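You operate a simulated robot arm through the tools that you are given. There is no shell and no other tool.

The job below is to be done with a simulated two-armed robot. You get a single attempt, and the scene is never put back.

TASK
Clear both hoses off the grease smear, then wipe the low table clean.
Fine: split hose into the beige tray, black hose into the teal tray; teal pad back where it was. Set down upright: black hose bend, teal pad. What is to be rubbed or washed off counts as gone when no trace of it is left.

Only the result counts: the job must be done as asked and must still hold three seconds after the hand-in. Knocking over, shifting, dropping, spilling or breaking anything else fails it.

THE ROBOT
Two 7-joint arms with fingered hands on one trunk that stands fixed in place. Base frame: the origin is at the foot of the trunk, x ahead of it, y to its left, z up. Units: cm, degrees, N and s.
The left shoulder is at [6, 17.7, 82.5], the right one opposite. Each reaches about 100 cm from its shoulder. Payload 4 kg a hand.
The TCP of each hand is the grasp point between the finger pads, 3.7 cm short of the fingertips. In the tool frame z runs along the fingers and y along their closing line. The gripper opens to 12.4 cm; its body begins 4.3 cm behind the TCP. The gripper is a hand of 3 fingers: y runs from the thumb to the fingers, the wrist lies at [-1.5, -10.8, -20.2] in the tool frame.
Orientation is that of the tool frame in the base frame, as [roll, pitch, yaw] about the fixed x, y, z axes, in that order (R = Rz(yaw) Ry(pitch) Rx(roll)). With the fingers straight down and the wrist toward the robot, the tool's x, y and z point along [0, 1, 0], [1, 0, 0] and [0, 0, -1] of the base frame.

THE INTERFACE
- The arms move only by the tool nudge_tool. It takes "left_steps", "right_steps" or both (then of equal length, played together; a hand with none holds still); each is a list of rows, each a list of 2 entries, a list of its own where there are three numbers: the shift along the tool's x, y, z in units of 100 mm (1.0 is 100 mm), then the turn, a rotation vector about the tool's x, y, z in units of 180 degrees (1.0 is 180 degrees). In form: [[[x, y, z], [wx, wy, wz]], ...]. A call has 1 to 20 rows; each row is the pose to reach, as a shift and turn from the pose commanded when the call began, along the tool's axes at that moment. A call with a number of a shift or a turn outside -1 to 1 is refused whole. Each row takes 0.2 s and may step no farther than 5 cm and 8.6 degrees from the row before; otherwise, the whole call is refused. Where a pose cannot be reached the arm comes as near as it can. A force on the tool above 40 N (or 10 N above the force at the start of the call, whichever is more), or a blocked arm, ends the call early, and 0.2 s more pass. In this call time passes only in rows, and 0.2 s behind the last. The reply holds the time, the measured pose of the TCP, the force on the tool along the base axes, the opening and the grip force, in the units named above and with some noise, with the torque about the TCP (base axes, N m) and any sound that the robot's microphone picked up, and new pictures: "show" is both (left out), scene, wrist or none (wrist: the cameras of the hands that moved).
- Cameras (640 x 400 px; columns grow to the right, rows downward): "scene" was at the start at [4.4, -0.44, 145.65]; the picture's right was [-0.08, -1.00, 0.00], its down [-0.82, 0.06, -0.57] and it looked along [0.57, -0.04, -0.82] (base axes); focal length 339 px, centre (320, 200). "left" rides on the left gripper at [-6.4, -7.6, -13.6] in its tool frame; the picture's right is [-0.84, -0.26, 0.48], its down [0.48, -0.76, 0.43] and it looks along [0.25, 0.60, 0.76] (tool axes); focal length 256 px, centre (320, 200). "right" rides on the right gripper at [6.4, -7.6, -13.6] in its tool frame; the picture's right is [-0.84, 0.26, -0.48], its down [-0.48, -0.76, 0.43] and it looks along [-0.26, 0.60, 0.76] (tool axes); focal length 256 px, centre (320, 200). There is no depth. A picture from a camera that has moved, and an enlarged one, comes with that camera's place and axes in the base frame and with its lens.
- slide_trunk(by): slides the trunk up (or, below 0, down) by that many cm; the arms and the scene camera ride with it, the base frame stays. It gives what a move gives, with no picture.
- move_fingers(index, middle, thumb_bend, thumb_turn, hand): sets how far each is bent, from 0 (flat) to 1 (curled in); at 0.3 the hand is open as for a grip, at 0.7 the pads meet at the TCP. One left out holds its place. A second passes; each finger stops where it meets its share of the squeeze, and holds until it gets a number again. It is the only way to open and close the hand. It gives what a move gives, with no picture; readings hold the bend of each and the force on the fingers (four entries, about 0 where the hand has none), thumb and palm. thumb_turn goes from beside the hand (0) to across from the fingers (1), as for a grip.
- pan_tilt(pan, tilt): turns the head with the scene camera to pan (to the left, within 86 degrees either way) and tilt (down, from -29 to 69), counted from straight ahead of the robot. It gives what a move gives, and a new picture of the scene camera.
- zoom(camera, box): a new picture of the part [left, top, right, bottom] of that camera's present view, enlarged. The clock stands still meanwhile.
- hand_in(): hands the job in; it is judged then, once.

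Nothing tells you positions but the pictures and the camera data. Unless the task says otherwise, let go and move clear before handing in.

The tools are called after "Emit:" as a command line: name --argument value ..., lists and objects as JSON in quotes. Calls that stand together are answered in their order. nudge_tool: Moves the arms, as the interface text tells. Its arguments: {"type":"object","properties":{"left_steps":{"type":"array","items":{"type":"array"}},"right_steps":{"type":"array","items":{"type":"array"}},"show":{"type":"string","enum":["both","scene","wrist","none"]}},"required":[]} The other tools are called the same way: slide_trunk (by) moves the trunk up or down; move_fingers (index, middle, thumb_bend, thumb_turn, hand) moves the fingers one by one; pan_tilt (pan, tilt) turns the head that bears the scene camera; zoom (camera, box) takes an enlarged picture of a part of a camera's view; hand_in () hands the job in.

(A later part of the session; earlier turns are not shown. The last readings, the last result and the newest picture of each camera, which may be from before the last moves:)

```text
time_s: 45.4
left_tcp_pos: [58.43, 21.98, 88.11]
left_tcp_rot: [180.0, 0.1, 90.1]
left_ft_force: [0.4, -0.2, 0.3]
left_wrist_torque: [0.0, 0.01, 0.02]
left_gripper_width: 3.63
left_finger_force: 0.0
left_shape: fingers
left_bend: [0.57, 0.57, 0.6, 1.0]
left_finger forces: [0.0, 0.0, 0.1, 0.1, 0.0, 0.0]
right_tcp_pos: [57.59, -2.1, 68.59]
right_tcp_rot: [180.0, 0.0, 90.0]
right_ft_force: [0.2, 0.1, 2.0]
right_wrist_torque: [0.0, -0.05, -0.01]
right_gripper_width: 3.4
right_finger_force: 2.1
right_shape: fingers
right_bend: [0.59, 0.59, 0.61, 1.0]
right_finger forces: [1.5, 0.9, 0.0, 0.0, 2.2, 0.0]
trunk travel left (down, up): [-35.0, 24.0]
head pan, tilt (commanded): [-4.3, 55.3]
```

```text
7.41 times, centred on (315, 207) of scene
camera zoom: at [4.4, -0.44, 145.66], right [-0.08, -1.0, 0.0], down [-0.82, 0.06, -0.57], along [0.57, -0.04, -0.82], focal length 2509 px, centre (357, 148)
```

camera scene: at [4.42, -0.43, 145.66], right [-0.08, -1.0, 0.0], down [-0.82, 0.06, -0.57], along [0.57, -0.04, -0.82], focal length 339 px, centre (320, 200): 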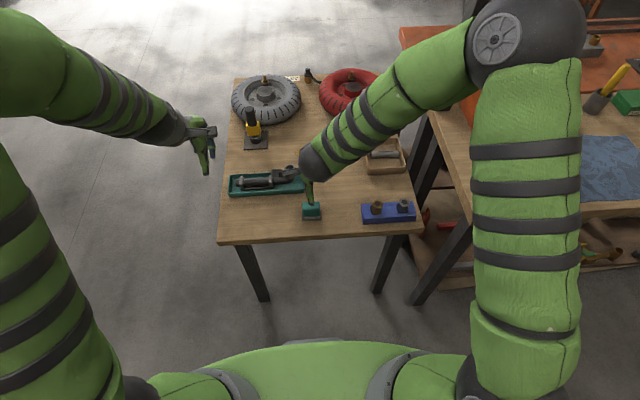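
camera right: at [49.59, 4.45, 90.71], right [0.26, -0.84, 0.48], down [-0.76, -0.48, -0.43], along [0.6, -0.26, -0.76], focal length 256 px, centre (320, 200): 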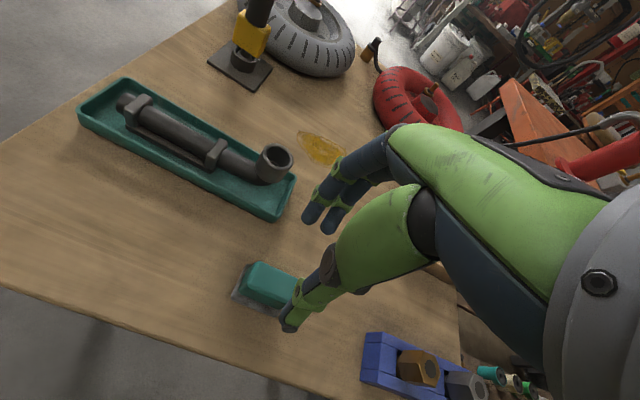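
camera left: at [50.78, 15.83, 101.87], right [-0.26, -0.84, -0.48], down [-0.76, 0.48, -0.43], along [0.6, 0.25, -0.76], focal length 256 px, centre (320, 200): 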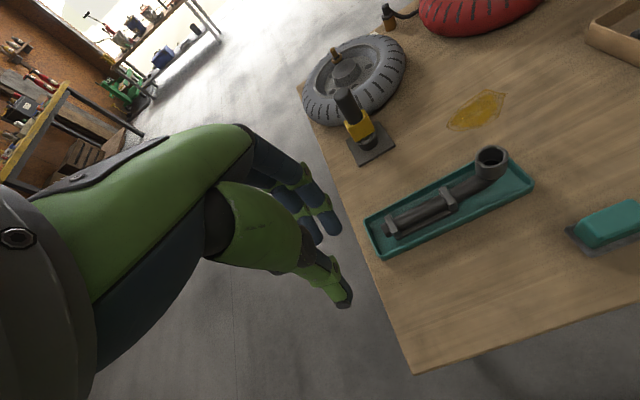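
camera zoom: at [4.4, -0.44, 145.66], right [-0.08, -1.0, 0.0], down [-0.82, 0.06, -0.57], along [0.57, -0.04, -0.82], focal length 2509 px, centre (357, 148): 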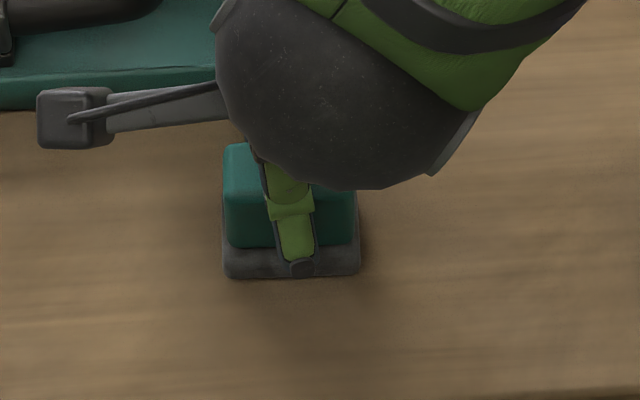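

Light, even contact and the pad is still flat and in place. I'll tighten the squeeze and check again.

Emit:
move_fingers --hand "right" --index 0.64 --middle 0.64 --thumb_bend 0.66

Emit:
zoom --camera "left" --box '[555, 170, 625, 260]'

Emit:
zoom --camera "scene" --box '[280, 180, 350, 234]'

```text
time_s: 46.4
left_tcp_pos: [58.37, 22.09, 88.12]
left_tcp_rot: [180.0, 0.0, 90.0]
left_ft_force: [-0.4, 0.6, -0.7]
left_wrist_torque: [0.05, -0.01, 0.02]
left_gripper_width: 3.62
left_finger_force: 0.1
left_shape: fingers
left_bend: [0.57, 0.57, 0.6, 1.0]
left_finger forces: [0.1, 0.0, 0.0, 0.1, 0.0, 0.0]
right_tcp_pos: [57.5, -2.19, 68.66]
right_tcp_rot: [-180.0, 0.0, 90.0]
right_ft_force: [0.1, -1.3, 4.9]
right_wrist_torque: [-0.03, -0.2, -0.01]
right_gripper_width: 3.21
right_finger_force: 11.1
right_shape: fingers
right_bend: [0.6, 0.6, 0.63, 1.0]
right_finger forces: [6.1, 5.4, 0.0, 0.1, 11.0, 0.0]
trunk travel left (down, up): [-35.0, 24.0]
head pan, tilt (commanded): [-4.3, 55.3]
```

```text
4.44 times, centred on (590, 215) of left
camera zoom: at [50.82, 15.83, 101.85], right [-0.26, -0.84, -0.48], down [-0.76, 0.48, -0.43], along [0.6, 0.25, -0.76], focal length 1138 px, centre (-880, 133)
```

zoom: 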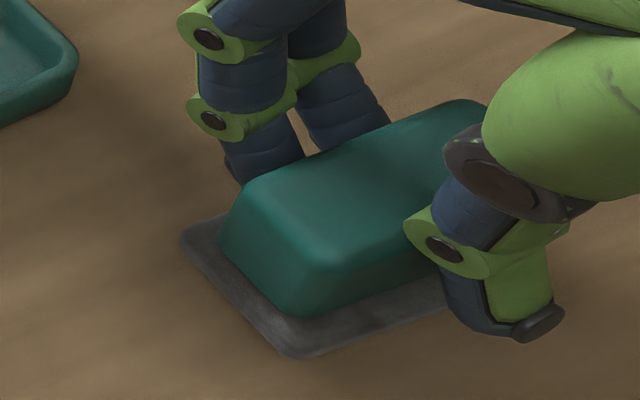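

```text
7.41 times, centred on (315, 207) of scene
camera zoom: at [4.37, -0.44, 145.66], right [-0.08, -1.0, 0.0], down [-0.82, 0.06, -0.57], along [0.57, -0.04, -0.82], focal length 2509 px, centre (357, 148)
```

zoom: 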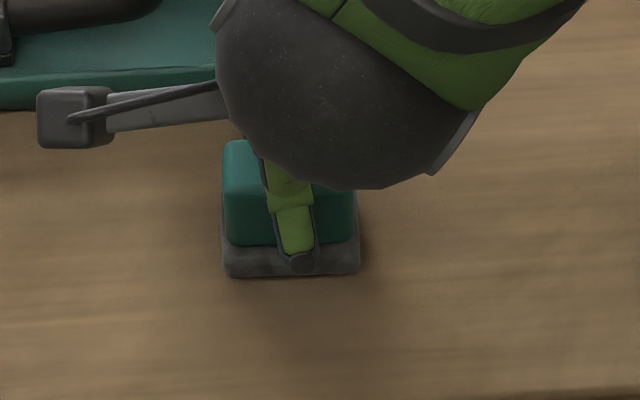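

The pad stays essentially flat at 11 N squeeze. I'll lift it a little and check its level before carrying it.

Emit:
nudge_tool --right_steps '[[[0, 0, -0.05], [0, 0, 0]], [[0, 0, -0.15], [0, 0, 0]], [[0, 0, -0.3], [0, 0, 0]], [[0, 0, -0.4], [0, 0, 0]]]' --show "none"

Emit:
zoom --camera "left" --box '[540, 120, 640, 260]'

Emit:
zoom --camera "scene" --box '[280, 180, 350, 234]'

Emit:
zoom --camera "right" --box '[230, 200, 370, 320]'

```text
time_s: 47.4
left_tcp_pos: [58.37, 22.11, 88.2]
left_tcp_rot: [179.9, 0.0, 90.0]
left_ft_force: [-0.1, 0.1, 1.1]
left_wrist_torque: [0.0, 0.01, 0.0]
left_gripper_width: 3.63
left_finger_force: 0.1
left_shape: fingers
left_bend: [0.57, 0.57, 0.6, 1.0]
left_finger forces: [0.0, 0.0, 0.0, 0.0, 0.0, 0.1]
right_tcp_pos: [57.63, -2.1, 72.71]
right_tcp_rot: [-179.9, 0.0, 90.0]
right_ft_force: [0.1, 0.5, -0.3]
right_wrist_torque: [-0.01, -0.02, 0.02]
right_gripper_width: 3.12
right_finger_force: 9.6
right_shape: fingers
right_bend: [0.6, 0.61, 0.64, 1.0]
right_finger forces: [4.9, 4.2, 0.0, 0.1, 10.2, 0.0]
trunk travel left (down, up): [-35.0, 24.0]
head pan, tilt (commanded): [-4.3, 55.3]
```

```text
2.86 times, centred on (590, 190) of left
camera zoom: at [50.83, 15.84, 101.84], right [-0.26, -0.84, -0.48], down [-0.76, 0.48, -0.43], along [0.6, 0.25, -0.76], focal length 731 px, centre (-451, 229)
```

zoom: 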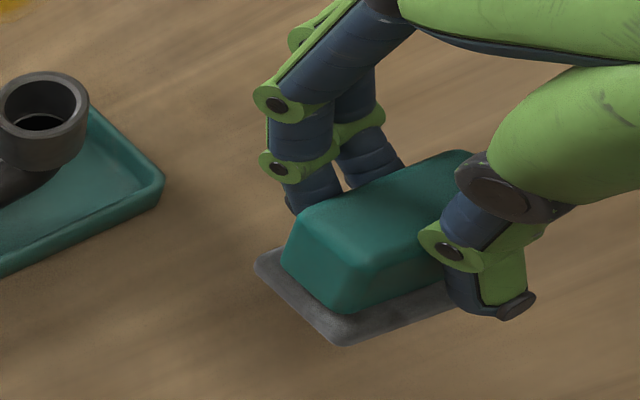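

```text
7.41 times, centred on (315, 207) of scene
camera zoom: at [4.39, -0.43, 145.65], right [-0.08, -1.0, 0.0], down [-0.82, 0.06, -0.57], along [0.57, -0.04, -0.82], focal length 2509 px, centre (357, 148)
```

zoom: 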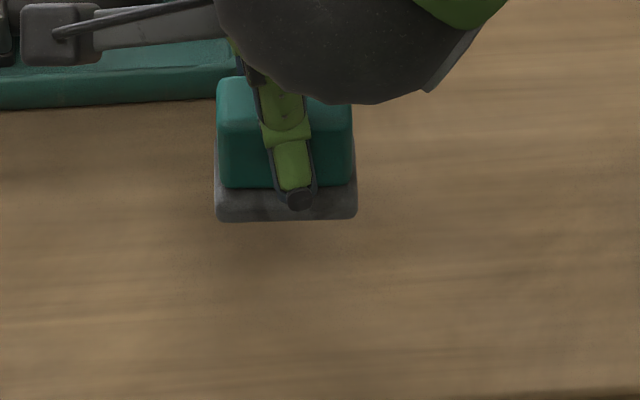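

```text
3.33 times, centred on (300, 260) of right
camera zoom: at [50.01, 4.33, 86.26], right [0.26, -0.84, 0.48], down [-0.76, -0.48, -0.43], along [0.6, -0.26, -0.76], focal length 853 px, centre (387, 0)
```

zoom: 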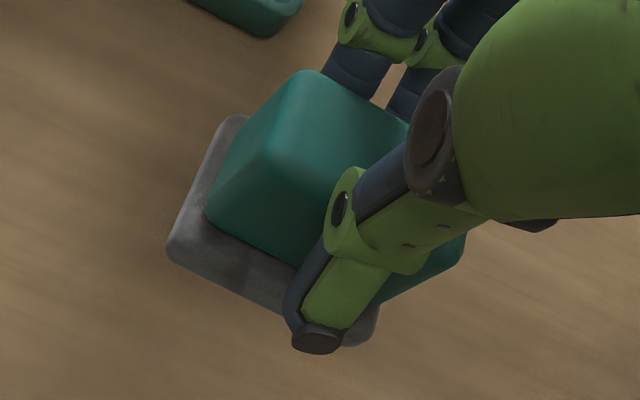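

The pad is lifted; its near edge is about 4° high. I'll tighten a little more for wiping, then measure the tilt again so I can level it with the wrist.

Emit:
move_fingers --hand "right" --index 0.68 --middle 0.68 --thumb_bend 0.71

Emit:
nudge_tool --right_steps '[[[0, 0.05, -0.1], [0, 0, 0]], [[0, 0.2, -0.3], [0, 0, 0]], [[0, 0.3, -0.3], [0, 0, 0]]]' --show "none"

Emit:
zoom --camera "left" --box '[540, 80, 640, 220]'

Emit:
zoom --camera "right" --box '[230, 200, 370, 320]'

```text
time_s: 48.4
left_tcp_pos: [58.34, 22.06, 88.2]
left_tcp_rot: [180.0, 0.0, 90.0]
left_ft_force: [0.6, -0.5, 0.4]
left_wrist_torque: [0.02, 0.0, 0.03]
left_gripper_width: 3.63
left_finger_force: 0.1
left_shape: fingers
left_bend: [0.57, 0.57, 0.6, 1.0]
left_finger forces: [0.1, 0.0, 0.1, 0.0, 0.0, 0.0]
right_tcp_pos: [57.65, -2.01, 72.65]
right_tcp_rot: [179.9, 0.0, 90.0]
right_ft_force: [0.4, 0.7, 0.0]
right_wrist_torque: [0.03, 0.01, -0.01]
right_gripper_width: 2.79
right_finger_force: 19.9
right_shape: fingers
right_bend: [0.61, 0.62, 0.66, 1.0]
right_finger forces: [10.4, 8.9, 0.1, 0.0, 21.3, 0.0]
trunk travel left (down, up): [-35.0, 24.0]
head pan, tilt (commanded): [-4.3, 55.3]
```

```text
time_s: 49.2
left_tcp_pos: [58.32, 22.14, 88.2]
left_tcp_rot: [-180.0, 0.0, 90.0]
left_ft_force: [1.2, 0.0, -0.1]
left_wrist_torque: [0.01, -0.04, -0.02]
left_gripper_width: 3.64
left_finger_force: 0.0
left_shape: fingers
left_bend: [0.57, 0.57, 0.6, 1.0]
left_finger forces: [0.0, 0.1, 0.0, 0.1, 0.0, 0.0]
right_tcp_pos: [60.52, -2.2, 75.51]
right_tcp_rot: [180.0, 0.0, 90.0]
right_ft_force: [-0.1, 0.6, -0.7]
right_wrist_torque: [-0.01, -0.02, 0.02]
right_gripper_width: 2.78
right_finger_force: 20.5
right_shape: fingers
right_bend: [0.61, 0.62, 0.66, 1.0]
right_finger forces: [10.4, 8.9, 0.0, 0.0, 21.4, 0.1]
trunk travel left (down, up): [-35.0, 24.0]
head pan, tilt (commanded): [-4.3, 55.3]
```

```text
2.86 times, centred on (590, 150) of left
camera zoom: at [50.85, 15.84, 101.83], right [-0.26, -0.84, -0.48], down [-0.76, 0.48, -0.43], along [0.6, 0.25, -0.76], focal length 731 px, centre (-451, 343)
```

zoom: 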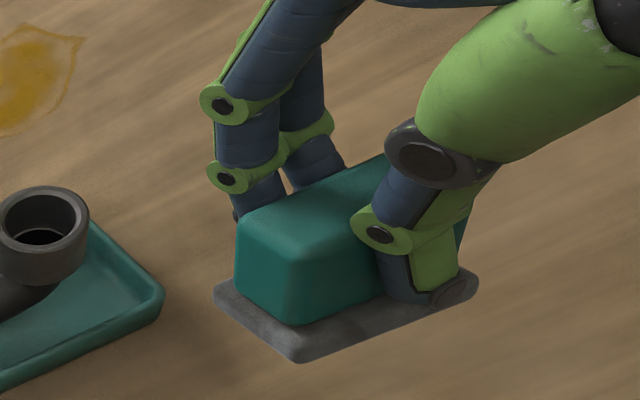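

```text
3.33 times, centred on (300, 260) of right
camera zoom: at [53.06, 4.29, 89.14], right [0.26, -0.84, 0.48], down [-0.76, -0.48, -0.43], along [0.6, -0.26, -0.76], focal length 853 px, centre (387, 0)
```

zoom: 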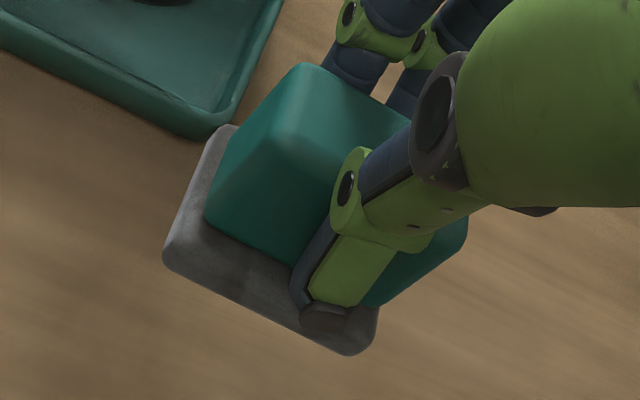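

Tightening rotated the pad in the grip so its near edge is about 15° high. I'll counter-rotate the hand by 15° about its x axis to level the felt, and look again.

Emit:
nudge_tool --right_steps '[[[0, 0, 0], [-0.028, 0, 0]], [[0, 0, 0], [-0.056, 0, 0]], [[0, 0, 0], [-0.083, 0, 0]]]' --show "both"

Emit:
zoom --camera "left" --box '[540, 80, 640, 220]'

Emit:
zoom --camera "right" --box '[230, 200, 370, 320]'

Emit:
zoom --camera "scene" --box '[280, 150, 350, 204]'

```text
time_s: 50.0
left_tcp_pos: [58.33, 22.06, 88.13]
left_tcp_rot: [-180.0, -0.1, 90.0]
left_ft_force: [0.7, -0.3, -0.5]
left_wrist_torque: [-0.06, 0.01, 0.03]
left_gripper_width: 3.66
left_finger_force: 0.1
left_shape: fingers
left_bend: [0.57, 0.57, 0.6, 1.0]
left_finger forces: [0.1, 0.0, 0.0, 0.1, 0.0, 0.1]
right_tcp_pos: [60.59, -2.04, 75.72]
right_tcp_rot: [165.0, -0.1, 89.9]
right_ft_force: [0.2, -0.5, 0.0]
right_wrist_torque: [0.0, 0.01, 0.0]
right_gripper_width: 2.8
right_finger_force: 20.4
right_shape: fingers
right_bend: [0.61, 0.62, 0.66, 1.0]
right_finger forces: [10.3, 8.9, 0.0, 0.0, 21.5, 0.1]
trunk travel left (down, up): [-35.0, 24.0]
head pan, tilt (commanded): [-4.3, 55.3]
camera scene: at [4.4, -0.43, 145.66], right [-0.08, -1.0, 0.0], down [-0.82, 0.06, -0.57], along [0.57, -0.04, -0.82], focal length 339 px, centre (320, 200)
camera right: at [49.73, 4.3, 86.79], right [0.12, -0.84, 0.53], down [-0.62, -0.48, -0.62], along [0.77, -0.26, -0.58], focal length 256 px, centre (320, 200)
```

scene: 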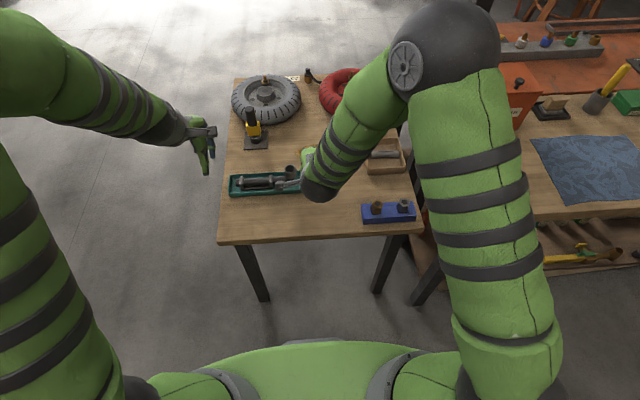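
right: 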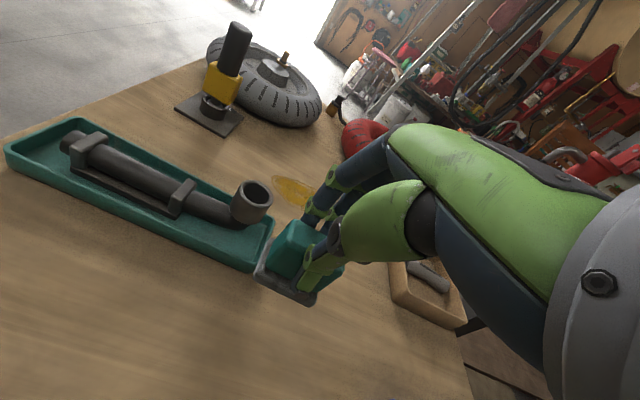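

```text
2.86 times, centred on (590, 150) of left
camera zoom: at [50.85, 15.84, 101.83], right [-0.26, -0.84, -0.48], down [-0.76, 0.48, -0.43], along [0.6, 0.25, -0.76], focal length 731 px, centre (-451, 343)
```

zoom: 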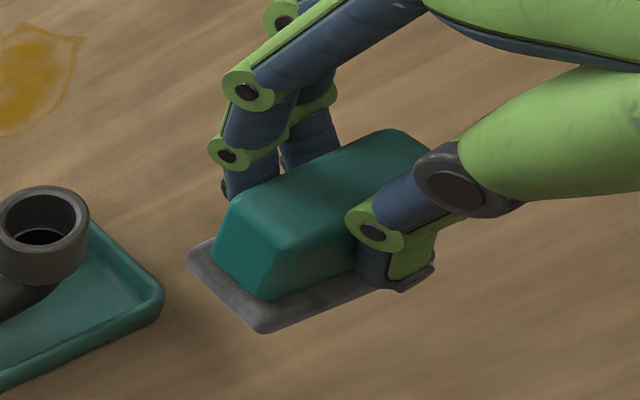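

```text
3.33 times, centred on (300, 260) of right
camera zoom: at [49.73, 4.3, 86.79], right [0.12, -0.84, 0.53], down [-0.62, -0.48, -0.62], along [0.77, -0.26, -0.58], focal length 853 px, centre (387, 0)
```

zoom: 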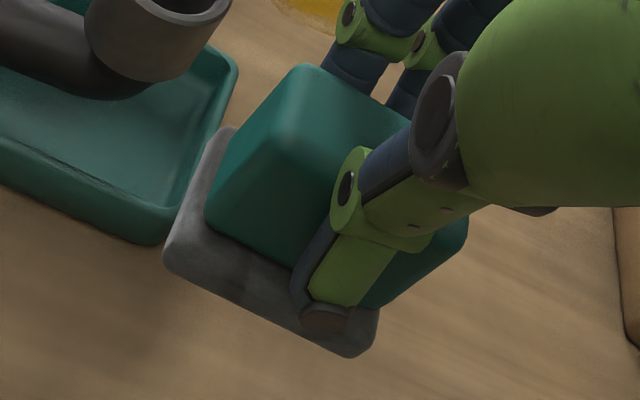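

```text
7.41 times, centred on (315, 177) of scene
camera zoom: at [4.4, -0.43, 145.66], right [-0.08, -1.0, 0.0], down [-0.82, 0.06, -0.57], along [0.57, -0.04, -0.82], focal length 2509 px, centre (357, 370)
```

zoom: 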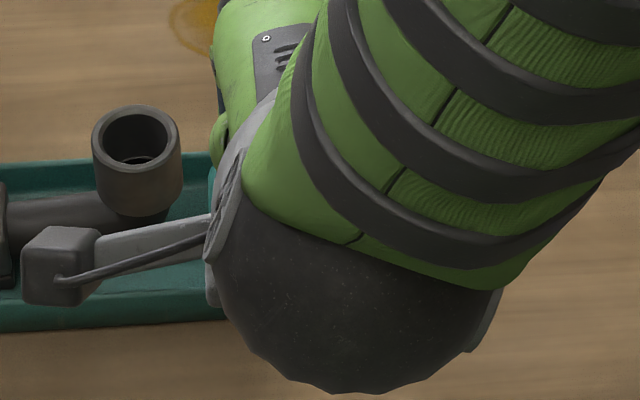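

The pad is now level, with its centre about 1.4 cm ahead of the TCP and its underside about 6 cm below. I'll carry it over the smear, staying above the hose cup.

Emit:
nudge_tool --right_steps '[[[-0.033, 0.323, 0.018], [0, 0, 0]], [[-0.067, 0.647, 0.035], [0, 0, 0]], [[-0.1, 0.97, 0.053], [0, 0, 0]]]' --show "none"

Emit:
nudge_tool --right_steps '[[[0, 0.3, 0.149], [0, 0, 0]], [[0, 0.6, 0.297], [0, 0, 0]], [[0, 0.89, 0.446], [0, 0, 0]]]' --show "both"

Emit:
zoom --camera "right" --box '[160, 180, 440, 360]'

Emit:
zoom --camera "left" --box '[400, 20, 600, 180]'

```text
time_s: 50.8
left_tcp_pos: [58.44, 22.11, 88.06]
left_tcp_rot: [180.0, 0.0, 90.0]
left_ft_force: [-1.0, -1.3, -1.1]
left_wrist_torque: [0.03, -0.01, 0.02]
left_gripper_width: 3.6
left_finger_force: 0.1
left_shape: fingers
left_bend: [0.57, 0.57, 0.6, 1.0]
left_finger forces: [0.0, 0.0, 0.0, 0.1, 0.1, 0.1]
right_tcp_pos: [70.22, -3.09, 77.61]
right_tcp_rot: [165.1, 0.0, 90.0]
right_ft_force: [0.4, 0.4, -0.6]
right_wrist_torque: [-0.02, 0.0, 0.01]
right_gripper_width: 2.75
right_finger_force: 20.3
right_shape: fingers
right_bend: [0.61, 0.62, 0.66, 1.0]
right_finger forces: [10.2, 8.9, 0.0, 0.0, 21.7, 0.1]
trunk travel left (down, up): [-35.0, 24.0]
head pan, tilt (commanded): [-4.3, 55.3]
```

```text
time_s: 51.6
left_tcp_pos: [58.29, 22.08, 88.12]
left_tcp_rot: [-180.0, -0.1, 90.0]
left_ft_force: [-0.1, -1.1, -0.9]
left_wrist_torque: [-0.02, 0.01, 0.0]
left_gripper_width: 3.62
left_finger_force: 0.1
left_shape: fingers
left_bend: [0.57, 0.57, 0.6, 1.0]
left_finger forces: [0.1, 0.0, 0.0, 0.0, 0.0, 0.0]
right_tcp_pos: [79.9, -2.9, 75.36]
right_tcp_rot: [165.1, 0.0, 90.0]
right_ft_force: [-0.3, -0.4, 0.0]
right_wrist_torque: [0.0, 0.04, -0.01]
right_gripper_width: 2.78
right_finger_force: 20.4
right_shape: fingers
right_bend: [0.61, 0.62, 0.66, 1.0]
right_finger forces: [10.3, 8.9, 0.0, 0.0, 21.5, 0.1]
trunk travel left (down, up): [-35.0, 24.0]
head pan, tilt (commanded): [-4.3, 55.3]
camera scene: at [4.42, -0.43, 145.66], right [-0.08, -1.0, 0.0], down [-0.82, 0.06, -0.57], along [0.57, -0.04, -0.82], focal length 339 px, centre (320, 200)
camera right: at [69.03, 3.59, 86.64], right [0.12, -0.84, 0.53], down [-0.62, -0.48, -0.62], along [0.77, -0.26, -0.58], focal length 256 px, centre (320, 200)
```

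scene: 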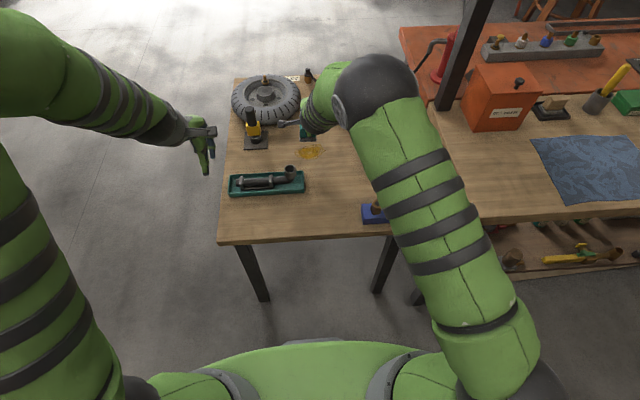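
right: 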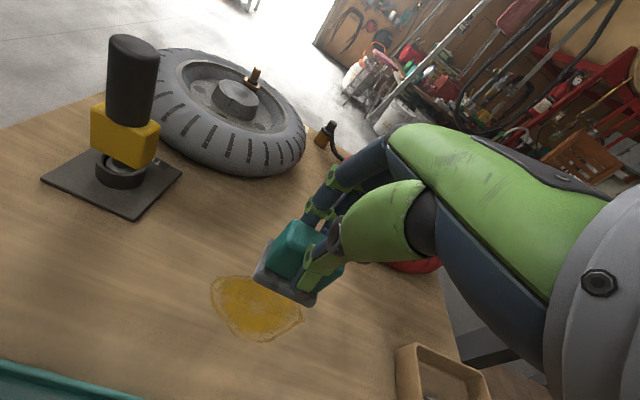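

```text
2.22 times, centred on (300, 270) of right
camera zoom: at [69.03, 3.59, 86.64], right [0.12, -0.84, 0.53], down [-0.62, -0.48, -0.62], along [0.77, -0.26, -0.58], focal length 569 px, centre (364, 44)
```

zoom: 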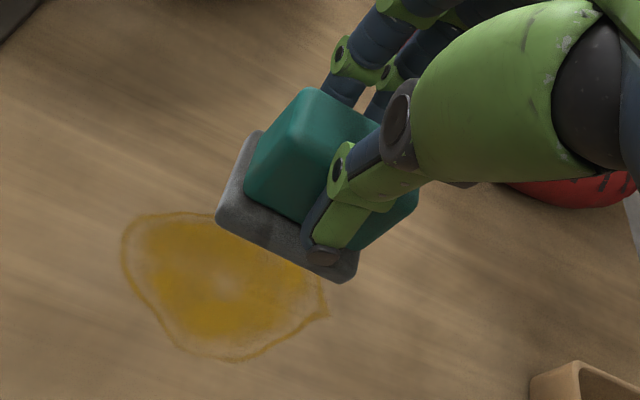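

```text
2.50 times, centred on (500, 100) of left
camera zoom: at [50.86, 15.84, 101.83], right [-0.26, -0.84, -0.48], down [-0.76, 0.48, -0.43], along [0.6, 0.25, -0.76], focal length 640 px, centre (-130, 450)
```

zoom: 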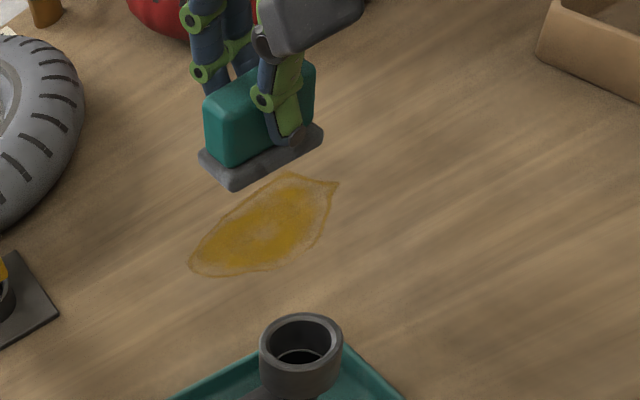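

I'll lower the pad onto the middle of the smear, first to just above contact and then by small steps.

Emit:
nudge_tool --right_steps '[[[0, -0.062, 0.232], [0, 0, 0]], [[0, -0.116, 0.435], [0, 0, 0]], [[0, -0.152, 0.566], [0, 0, 0]]]' --show "none"

Emit:
zoom --camera "left" --box '[430, 50, 550, 140]'

Emit:
nudge_tool --right_steps '[[[0, -0.0026, 0.0097], [0, 0, 0]], [[0, -0.0052, 0.0194], [0, 0, 0]], [[0, -0.0078, 0.029], [0, 0, 0]], [[0, -0.0104, 0.0386], [0, 0, 0]]]' --show "none"

Emit:
zoom --camera "left" --box '[430, 50, 550, 140]'

```text
time_s: 52.4
left_tcp_pos: [58.23, 22.17, 88.05]
left_tcp_rot: [-180.0, 0.0, 90.1]
left_ft_force: [1.1, 0.3, 0.6]
left_wrist_torque: [0.0, -0.03, 0.02]
left_gripper_width: 3.6
left_finger_force: 0.0
left_shape: fingers
left_bend: [0.57, 0.57, 0.6, 1.0]
left_finger forces: [0.0, 0.0, 0.0, 0.0, 0.0, 0.0]
right_tcp_pos: [79.79, -3.02, 69.49]
right_tcp_rot: [165.0, 0.0, 90.0]
right_ft_force: [0.0, -0.6, -0.5]
right_wrist_torque: [-0.02, 0.0, -0.03]
right_gripper_width: 2.73
right_finger_force: 19.8
right_shape: fingers
right_bend: [0.61, 0.62, 0.66, 1.0]
right_finger forces: [10.3, 8.7, 0.1, 0.0, 21.5, 0.0]
trunk travel left (down, up): [-35.0, 24.0]
head pan, tilt (commanded): [-4.3, 55.3]
```

```text
4.44 times, centred on (490, 95) of left
camera zoom: at [50.85, 15.84, 101.83], right [-0.26, -0.84, -0.48], down [-0.76, 0.48, -0.43], along [0.6, 0.25, -0.76], focal length 1138 px, centre (-436, 667)
```

zoom: 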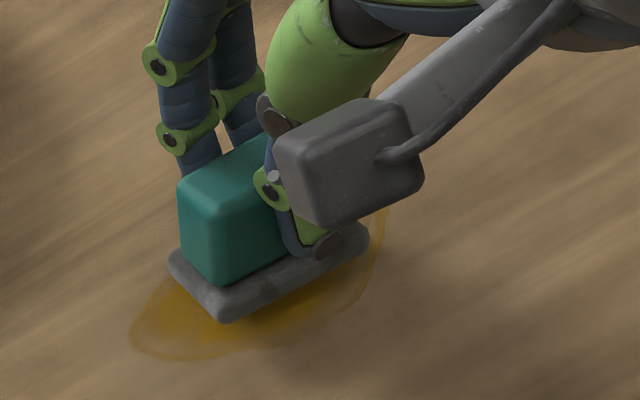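

```text
time_s: 53.4
left_tcp_pos: [58.31, 22.04, 88.21]
left_tcp_rot: [-180.0, 0.0, 90.0]
left_ft_force: [0.2, 0.8, 0.8]
left_wrist_torque: [-0.02, -0.01, 0.01]
left_gripper_width: 3.62
left_finger_force: 0.1
left_shape: fingers
left_bend: [0.57, 0.57, 0.6, 1.0]
left_finger forces: [0.1, 0.1, 0.0, 0.0, 0.1, 0.0]
right_tcp_pos: [79.76, -2.97, 69.33]
right_tcp_rot: [165.2, -0.1, 90.1]
right_ft_force: [-0.3, 0.7, -0.5]
right_wrist_torque: [-0.01, 0.02, 0.01]
right_gripper_width: 2.72
right_finger_force: 21.0
right_shape: fingers
right_bend: [0.61, 0.62, 0.66, 1.0]
right_finger forces: [10.3, 8.7, 0.1, 0.0, 21.5, 0.1]
trunk travel left (down, up): [-35.0, 24.0]
head pan, tilt (commanded): [-4.3, 55.3]
```

```text
4.44 times, centred on (490, 95) of left
camera zoom: at [50.85, 15.84, 101.83], right [-0.26, -0.84, -0.48], down [-0.76, 0.48, -0.43], along [0.6, 0.25, -0.76], focal length 1138 px, centre (-436, 667)
```

zoom: 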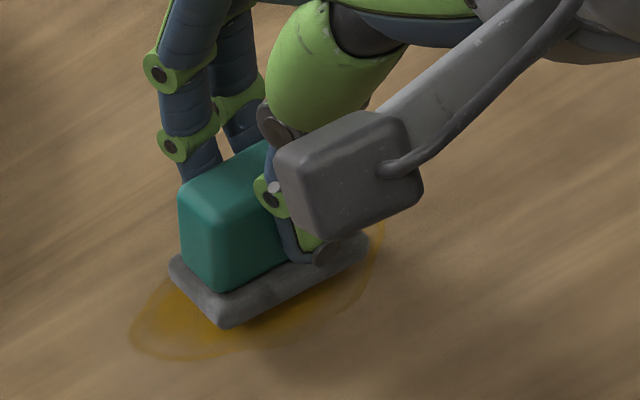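

Not in contact yet; I'll continue lowering in 1 mm steps.

Emit:
nudge_tool --right_steps '[[[0, -0.0026, 0.0097], [0, 0, 0]], [[0, -0.0052, 0.0194], [0, 0, 0]], [[0, -0.0078, 0.029], [0, 0, 0]], [[0, -0.0104, 0.0386], [0, 0, 0]]]' --show "none"

```text
time_s: 54.4
left_tcp_pos: [58.36, 22.09, 88.17]
left_tcp_rot: [180.0, 0.0, 89.9]
left_ft_force: [-0.2, 0.6, 0.0]
left_wrist_torque: [-0.02, -0.01, -0.01]
left_gripper_width: 3.63
left_finger_force: 0.1
left_shape: fingers
left_bend: [0.57, 0.57, 0.6, 1.0]
left_finger forces: [0.0, 0.0, 0.0, 0.0, 0.1, 0.1]
right_tcp_pos: [79.8, -2.99, 68.81]
right_tcp_rot: [165.2, 0.0, 90.1]
right_ft_force: [0.1, -0.8, -1.0]
right_wrist_torque: [0.03, 0.03, -0.01]
right_gripper_width: 2.76
right_finger_force: 20.4
right_shape: fingers
right_bend: [0.61, 0.62, 0.66, 1.0]
right_finger forces: [10.3, 8.8, 0.0, 0.1, 21.5, 0.0]
trunk travel left (down, up): [-35.0, 24.0]
head pan, tilt (commanded): [-4.3, 55.3]
```

Emit:
nudge_tool --right_steps '[[[0, -0.0026, 0.0097], [0, 0, 0]], [[0, -0.0052, 0.0194], [0, 0, 0]], [[0, -0.0078, 0.029], [0, 0, 0]], [[0, -0.0104, 0.0386], [0, 0, 0]]]' --show "none"

Emit:
zoom --camera "left" --box '[430, 50, 550, 140]'

```text
time_s: 55.4
left_tcp_pos: [58.39, 22.13, 88.28]
left_tcp_rot: [-180.0, 0.0, 90.0]
left_ft_force: [-0.5, -0.4, 0.5]
left_wrist_torque: [-0.02, 0.03, 0.0]
left_gripper_width: 3.63
left_finger_force: 0.1
left_shape: fingers
left_bend: [0.57, 0.57, 0.6, 1.0]
left_finger forces: [0.0, 0.0, 0.0, 0.1, 0.0, 0.1]
right_tcp_pos: [79.83, -3.13, 68.49]
right_tcp_rot: [165.1, 0.1, 90.0]
right_ft_force: [-0.7, -0.4, -0.5]
right_wrist_torque: [0.04, -0.03, 0.01]
right_gripper_width: 2.72
right_finger_force: 20.4
right_shape: fingers
right_bend: [0.61, 0.62, 0.66, 1.0]
right_finger forces: [10.2, 8.8, 0.0, 0.0, 21.5, 0.0]
trunk travel left (down, up): [-35.0, 24.0]
head pan, tilt (commanded): [-4.3, 55.3]
```

```text
4.44 times, centred on (490, 95) of left
camera zoom: at [50.85, 15.84, 101.83], right [-0.26, -0.84, -0.48], down [-0.76, 0.48, -0.43], along [0.6, 0.25, -0.76], focal length 1138 px, centre (-436, 667)
```

zoom: 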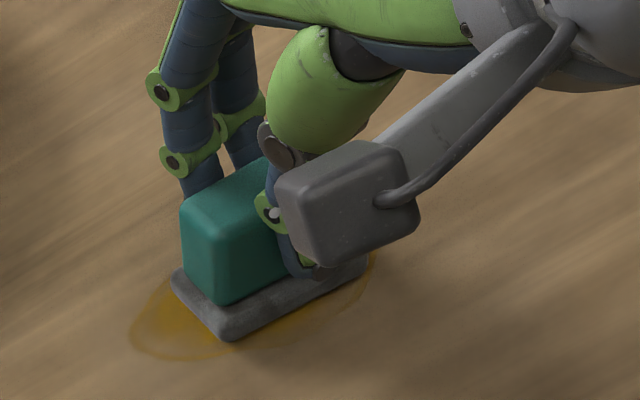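

Emit:
nudge_tool --right_steps '[[[0, -0.0026, 0.0097], [0, 0, 0]], [[0, -0.0052, 0.0194], [0, 0, 0]], [[0, -0.0078, 0.029], [0, 0, 0]]]' --show "none"

```text
time_s: 56.2
left_tcp_pos: [58.34, 22.12, 88.22]
left_tcp_rot: [179.9, -0.1, 90.0]
left_ft_force: [-0.1, 0.1, -0.2]
left_wrist_torque: [0.02, -0.01, -0.01]
left_gripper_width: 3.65
left_finger_force: 0.0
left_shape: fingers
left_bend: [0.57, 0.57, 0.6, 1.0]
left_finger forces: [0.1, 0.0, 0.1, 0.1, 0.0, 0.1]
right_tcp_pos: [79.8, -2.98, 68.33]
right_tcp_rot: [165.0, 0.0, 90.0]
right_ft_force: [-3.0, 1.1, 6.0]
right_wrist_torque: [-0.03, -0.06, 0.0]
right_gripper_width: 2.77
right_finger_force: 22.2
right_shape: fingers
right_bend: [0.61, 0.62, 0.66, 1.0]
right_finger forces: [10.3, 8.7, 0.0, 0.0, 25.5, 0.0]
trunk travel left (down, up): [-35.0, 24.0]
head pan, tilt (commanded): [-4.3, 55.3]
```

The pad is down on the smear with about 6 N. I'll make the first wiping strokes along x through the middle and check the effect.

Emit:
nudge_tool --right_steps '[[[0, 0.1436, 0.0437], [0, 0, 0]], [[0, 0.2885, 0.0825], [0, 0, 0]], [[0, 0.4093, 0.1149], [0, 0, 0]], [[0, 0.2885, 0.0825], [0, 0, 0]], [[0, 0.1436, 0.0437], [0, 0, 0]], [[0, -0.0013, 0.0048], [0, 0, 0]], [[0, -0.1462, -0.0341], [0, 0, 0]], [[0, -0.2911, -0.0729], [0, 0, 0]], [[0, -0.3636, -0.0923], [0, 0, 0]], [[0, -0.1462, -0.0341], [0, 0, 0]], [[0, -0.0013, 0.0048], [0, 0, 0]]]' --show "both"

Emit:
zoom --camera "left" --box '[430, 50, 550, 140]'

Emit:
zoom --camera "right" --box '[160, 180, 440, 360]'

```text
time_s: 58.6
left_tcp_pos: [58.25, 22.02, 88.24]
left_tcp_rot: [179.8, -0.1, 90.0]
left_ft_force: [0.1, 0.1, -0.6]
left_wrist_torque: [-0.01, 0.06, -0.01]
left_gripper_width: 3.62
left_finger_force: 0.1
left_shape: fingers
left_bend: [0.57, 0.57, 0.6, 1.0]
left_finger forces: [0.0, 0.0, 0.0, 0.1, 0.1, 0.0]
right_tcp_pos: [79.62, -2.97, 68.4]
right_tcp_rot: [164.9, 0.1, 90.0]
right_ft_force: [-10.0, 0.6, 19.5]
right_wrist_torque: [0.06, -0.04, 0.04]
right_gripper_width: 2.7
right_finger_force: 29.1
right_shape: fingers
right_bend: [0.61, 0.62, 0.66, 1.0]
right_finger forces: [10.0, 8.8, 0.0, 0.2, 38.6, 0.0]
trunk travel left (down, up): [-35.0, 24.0]
head pan, tilt (commanded): [-4.3, 55.3]
camera scene: at [4.15, -0.42, 145.68], right [-0.08, -1.0, 0.0], down [-0.82, 0.06, -0.57], along [0.57, -0.04, -0.82], focal length 339 px, centre (320, 200)
camera right: at [68.8, 3.4, 79.52], right [0.12, -0.84, 0.53], down [-0.62, -0.48, -0.62], along [0.77, -0.25, -0.58], focal length 256 px, centre (320, 200)
```

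scene: 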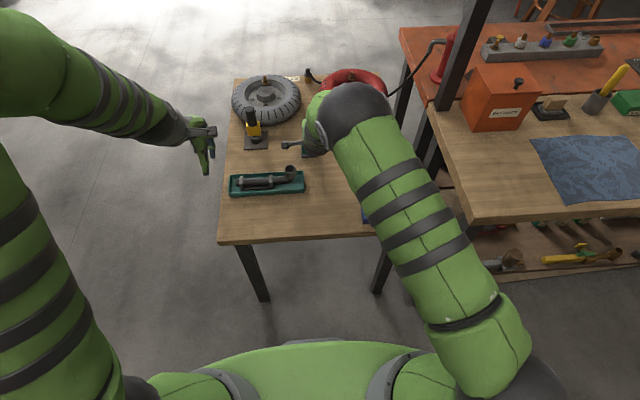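
right: 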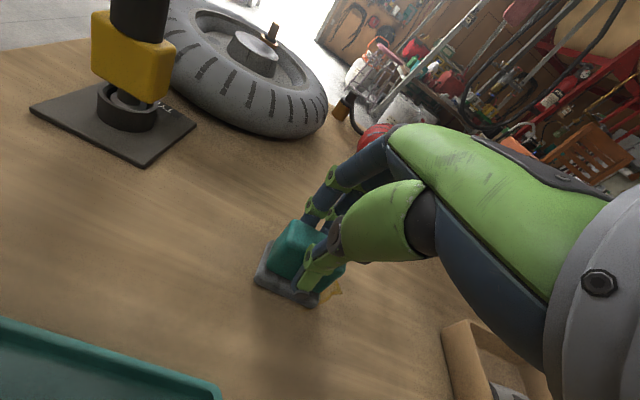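

```text
4.44 times, centred on (490, 95) of left
camera zoom: at [50.66, 15.85, 101.93], right [-0.26, -0.84, -0.48], down [-0.76, 0.48, -0.44], along [0.6, 0.25, -0.76], focal length 1138 px, centre (-436, 667)
```

zoom: 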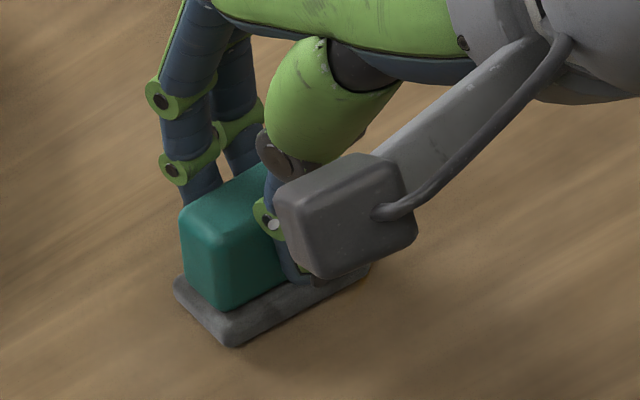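

```text
2.22 times, centred on (300, 270) of right
camera zoom: at [68.8, 3.4, 79.52], right [0.12, -0.84, 0.53], down [-0.62, -0.48, -0.62], along [0.77, -0.25, -0.58], focal length 569 px, centre (364, 44)
```

zoom: 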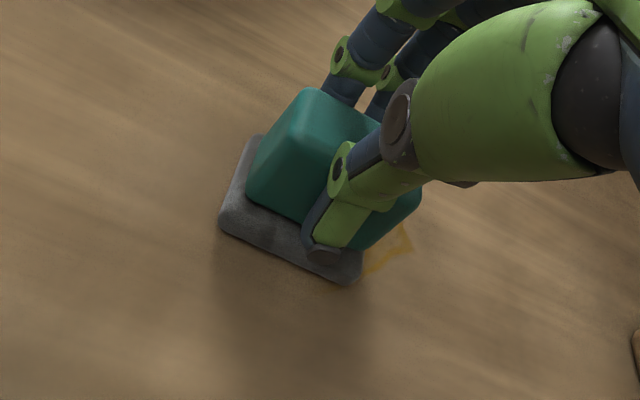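

That works well: most of the smear is gone, with a remnant to the right (y below -5.5). I'll ease the pressure slightly and wipe the right side.

Emit:
nudge_tool --right_steps '[[[-0.12, 0.0021, -0.0077], [0, 0, 0]], [[-0.24, 0.0021, -0.0077], [0, 0, 0]], [[-0.36, 0.0021, -0.0077], [0, 0, 0]], [[-0.36, 0.147, 0.0312], [0, 0, 0]], [[-0.36, 0.2919, 0.07], [0, 0, 0]], [[-0.36, 0.3885, 0.0959], [0, 0, 0]], [[-0.36, 0.1953, 0.0441], [0, 0, 0]], [[-0.36, 0.0021, -0.0077], [0, 0, 0]], [[-0.36, -0.1428, -0.0466], [0, 0, 0]], [[-0.36, -0.2877, -0.0854], [0, 0, 0]], [[-0.36, -0.3602, -0.1048], [0, 0, 0]], [[-0.5, -0.2877, -0.0854], [0, 0, 0]], [[-0.5, -0.1428, -0.0466], [0, 0, 0]], [[-0.5, 0.0021, -0.0077], [0, 0, 0]], [[-0.5, 0.147, 0.0312], [0, 0, 0]], [[-0.5, 0.2919, 0.07], [0, 0, 0]], [[-0.5, 0.3885, 0.0959], [0, 0, 0]], [[-0.5, 0.1953, 0.0441], [0, 0, 0]], [[-0.5, 0.0021, -0.0077], [0, 0, 0]]]' --show "both"

Emit:
zoom --camera "left" --box '[400, 30, 560, 150]'

Emit:
zoom --camera "right" --box '[100, 180, 440, 400]'

Emit:
zoom --camera "scene" --box '[270, 120, 350, 180]'

```text
time_s: 62.6
left_tcp_pos: [58.5, 22.0, 88.17]
left_tcp_rot: [-180.0, 0.0, 90.1]
left_ft_force: [0.3, -0.9, 0.1]
left_wrist_torque: [-0.02, 0.03, -0.01]
left_gripper_width: 3.58
left_finger_force: 0.0
left_shape: fingers
left_bend: [0.57, 0.57, 0.6, 1.0]
left_finger forces: [0.1, 0.1, 0.0, 0.1, 0.1, 0.1]
right_tcp_pos: [79.76, -8.1, 68.21]
right_tcp_rot: [164.9, 0.0, 90.0]
right_ft_force: [5.0, 0.0, 10.2]
right_wrist_torque: [-0.02, -0.55, -0.03]
right_gripper_width: 2.75
right_finger_force: 21.8
right_shape: fingers
right_bend: [0.6, 0.61, 0.67, 1.0]
right_finger forces: [11.9, 10.9, 0.0, 0.0, 20.6, 0.0]
trunk travel left (down, up): [-35.0, 24.0]
head pan, tilt (commanded): [-4.3, 55.3]
camera scene: at [4.37, -0.43, 145.64], right [-0.08, -1.0, 0.0], down [-0.82, 0.06, -0.57], along [0.57, -0.04, -0.82], focal length 339 px, centre (320, 200)
camera right: at [68.89, -1.74, 79.41], right [0.12, -0.84, 0.53], down [-0.62, -0.48, -0.62], along [0.77, -0.26, -0.58], focal length 256 px, centre (320, 200)
```

scene: 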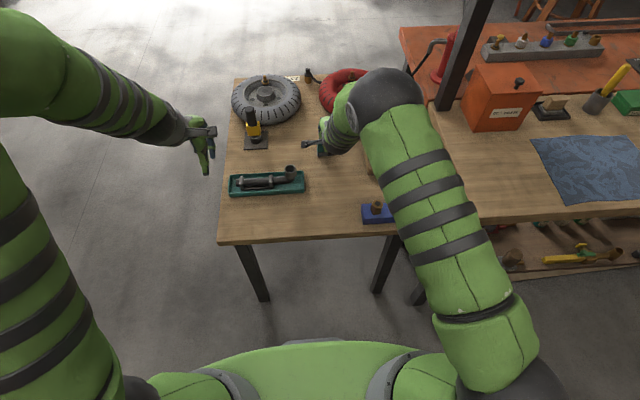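
right: 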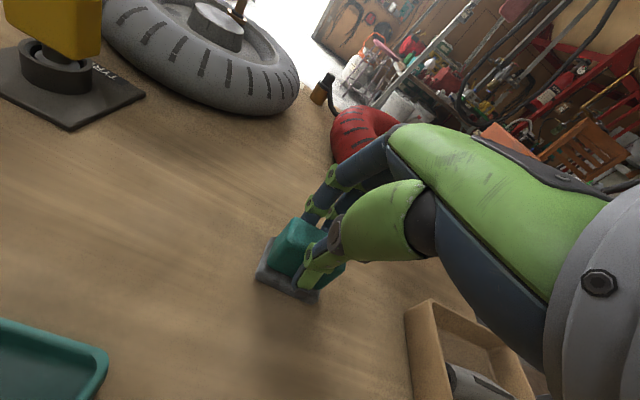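

```text
3.33 times, centred on (480, 90) of left
camera zoom: at [50.83, 15.85, 101.84], right [-0.26, -0.84, -0.48], down [-0.76, 0.48, -0.43], along [0.6, 0.25, -0.76], focal length 853 px, centre (-213, 567)
```

zoom: 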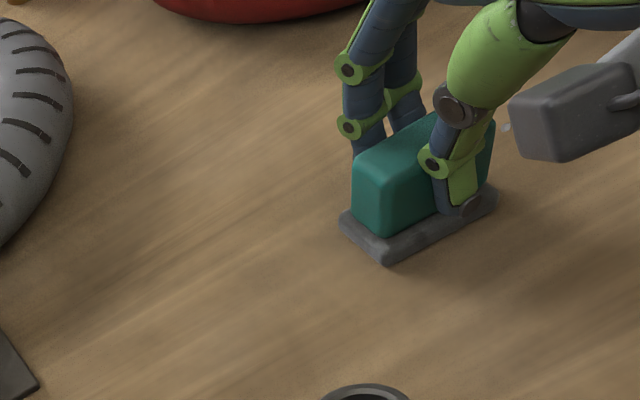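

```text
1.82 times, centred on (270, 290) of right
camera zoom: at [68.89, -1.74, 79.41], right [0.12, -0.84, 0.53], down [-0.62, -0.48, -0.62], along [0.77, -0.26, -0.58], focal length 465 px, centre (411, 36)
```

zoom: 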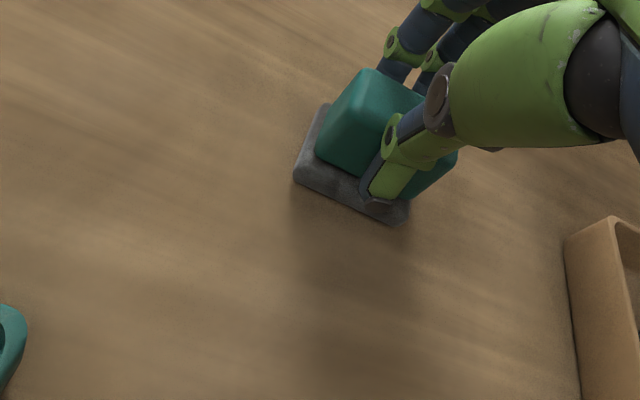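

```text
6.67 times, centred on (310, 150) of scene
camera zoom: at [4.37, -0.43, 145.64], right [-0.08, -1.0, 0.0], down [-0.82, 0.06, -0.57], along [0.57, -0.04, -0.82], focal length 2258 px, centre (387, 533)
```

zoom: 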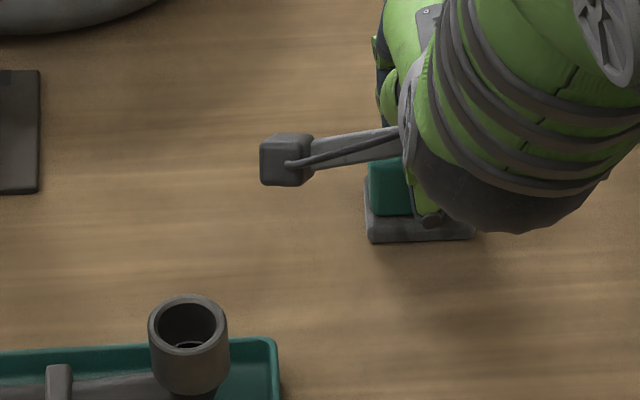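

The smear looks gone. To be sure no faint trace is left I'll make one more overlapping pass over the whole area, including the left side.

Emit:
nudge_tool --right_steps '[[[0.125, -0.1449, -0.0389], [0, 0, 0]], [[0.25, -0.2898, -0.0777], [0, 0, 0]], [[0.25, 0, 0], [0, 0, 0]], [[0.25, 0.3091, 0.0829], [0, 0, 0]], [[0.5, 0.3091, 0.0829], [0, 0, 0]], [[0.5, 0, 0], [0, 0, 0]], [[0.5, -0.2898, -0.0777], [0, 0, 0]], [[0.75, -0.1932, -0.0518], [0, 0, 0]], [[0.75, 0.0483, 0.013], [0, 0, 0]], [[0.75, 0.3091, 0.0829], [0, 0, 0]], [[0.95, 0.2898, 0.0777], [0, 0, 0]], [[0.95, 0.0483, 0.013], [0, 0, 0]], [[0.95, -0.1449, -0.0389], [0, 0, 0]], [[0.75, -0.1449, -0.0389], [0, 0, 0]], [[0.75, 0.0966, 0.0259], [0, 0, 0]], [[0.5, 0, 0], [0, 0, 0]]]' --show "none"

Emit:
nudge_tool --right_steps '[[[0, 0.0155, -0.058], [0, 0, 0]], [[0, 0.052, -0.193], [0, 0, 0]], [[0, 0.104, -0.386], [0, 0, 0]], [[0, 0.156, -0.58], [0, 0, 0]], [[0, 0.207, -0.773], [0, 0, 0]]]' --show "both"

Emit:
zoom --camera "left" --box '[400, 30, 560, 150]'

Emit:
zoom --camera "right" --box '[100, 180, 440, 400]'

Emit:
zoom --camera "scene" --box '[270, 120, 350, 180]'

```text
time_s: 66.0
left_tcp_pos: [58.37, 22.03, 88.18]
left_tcp_rot: [-180.0, 0.0, 90.0]
left_ft_force: [0.4, -0.4, -0.8]
left_wrist_torque: [-0.01, 0.0, 0.03]
left_gripper_width: 3.64
left_finger_force: 0.1
left_shape: fingers
left_bend: [0.57, 0.57, 0.6, 1.0]
left_finger forces: [0.0, 0.0, 0.0, 0.0, 0.0, 0.0]
right_tcp_pos: [79.8, -3.04, 68.35]
right_tcp_rot: [165.1, 0.0, 90.0]
right_ft_force: [1.6, 0.3, 9.4]
right_wrist_torque: [0.07, -0.43, 0.03]
right_gripper_width: 2.75
right_finger_force: 22.0
right_shape: fingers
right_bend: [0.6, 0.61, 0.66, 1.0]
right_finger forces: [10.9, 10.8, 0.1, 0.1, 22.6, 0.1]
trunk travel left (down, up): [-35.0, 24.0]
head pan, tilt (commanded): [-4.3, 55.3]
```

```text
time_s: 67.2
left_tcp_pos: [58.35, 22.15, 88.15]
left_tcp_rot: [180.0, 0.0, 90.0]
left_ft_force: [-0.1, 0.8, 0.1]
left_wrist_torque: [0.01, -0.03, 0.03]
left_gripper_width: 3.62
left_finger_force: 0.0
left_shape: fingers
left_bend: [0.57, 0.57, 0.6, 1.0]
left_finger forces: [0.1, 0.0, 0.0, 0.1, 0.0, 0.1]
right_tcp_pos: [79.65, -3.05, 76.25]
right_tcp_rot: [165.1, -0.1, 90.0]
right_ft_force: [0.4, -0.2, -0.7]
right_wrist_torque: [0.01, 0.03, 0.01]
right_gripper_width: 2.68
right_finger_force: 20.8
right_shape: fingers
right_bend: [0.61, 0.62, 0.66, 1.0]
right_finger forces: [10.1, 9.2, 0.0, 0.0, 22.4, 0.1]
trunk travel left (down, up): [-35.0, 24.0]
head pan, tilt (commanded): [-4.3, 55.3]
camera scene: at [4.39, -0.43, 145.65], right [-0.08, -1.0, 0.0], down [-0.82, 0.06, -0.57], along [0.57, -0.04, -0.82], focal length 339 px, centre (320, 200)
camera right: at [68.94, 3.43, 87.41], right [0.12, -0.84, 0.53], down [-0.62, -0.48, -0.62], along [0.77, -0.26, -0.58], focal length 256 px, centre (320, 200)
```

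scene: 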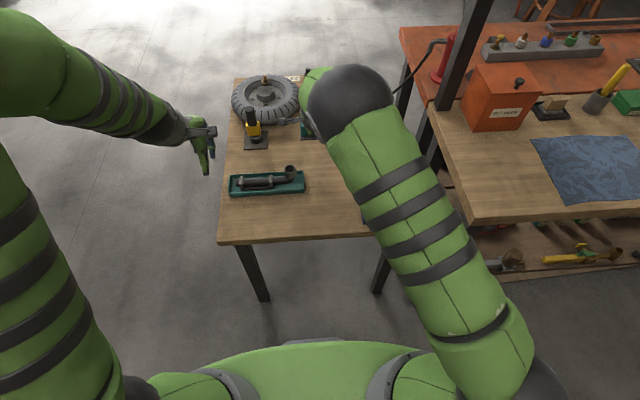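
right: 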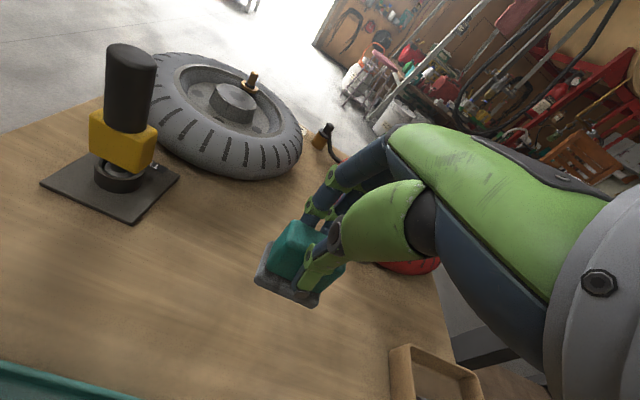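

```text
3.33 times, centred on (480, 90) of left
camera zoom: at [50.83, 15.84, 101.84], right [-0.26, -0.84, -0.48], down [-0.76, 0.48, -0.43], along [0.6, 0.25, -0.76], focal length 853 px, centre (-213, 567)
```

zoom: 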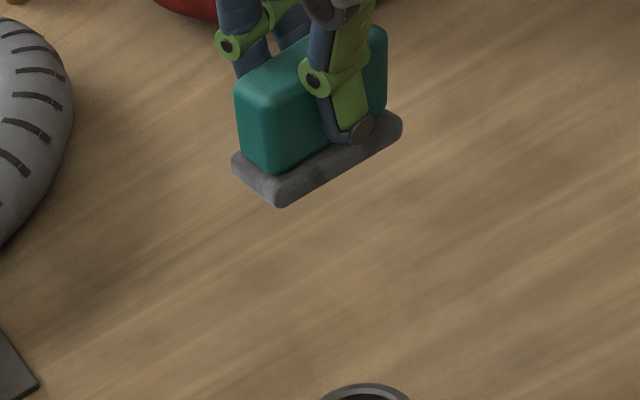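

```text
1.82 times, centred on (270, 290) of right
camera zoom: at [68.94, 3.43, 87.41], right [0.12, -0.84, 0.53], down [-0.62, -0.48, -0.62], along [0.77, -0.26, -0.58], focal length 465 px, centre (411, 36)
```

zoom: 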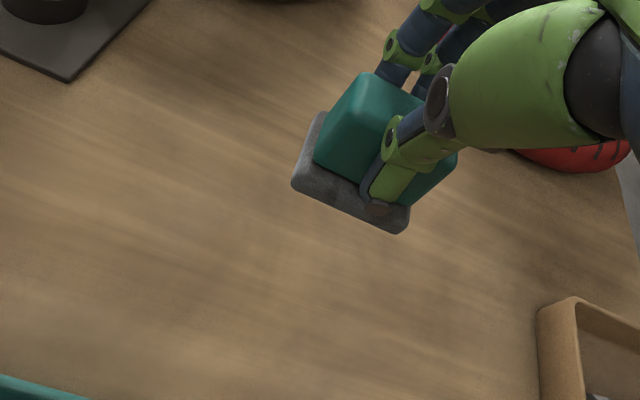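

```text
6.67 times, centred on (310, 150) of scene
camera zoom: at [4.39, -0.43, 145.65], right [-0.08, -1.0, 0.0], down [-0.82, 0.06, -0.57], along [0.57, -0.04, -0.82], focal length 2258 px, centre (387, 533)
```

zoom: 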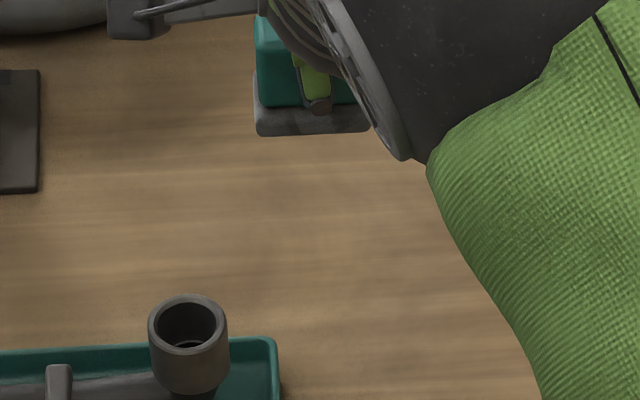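

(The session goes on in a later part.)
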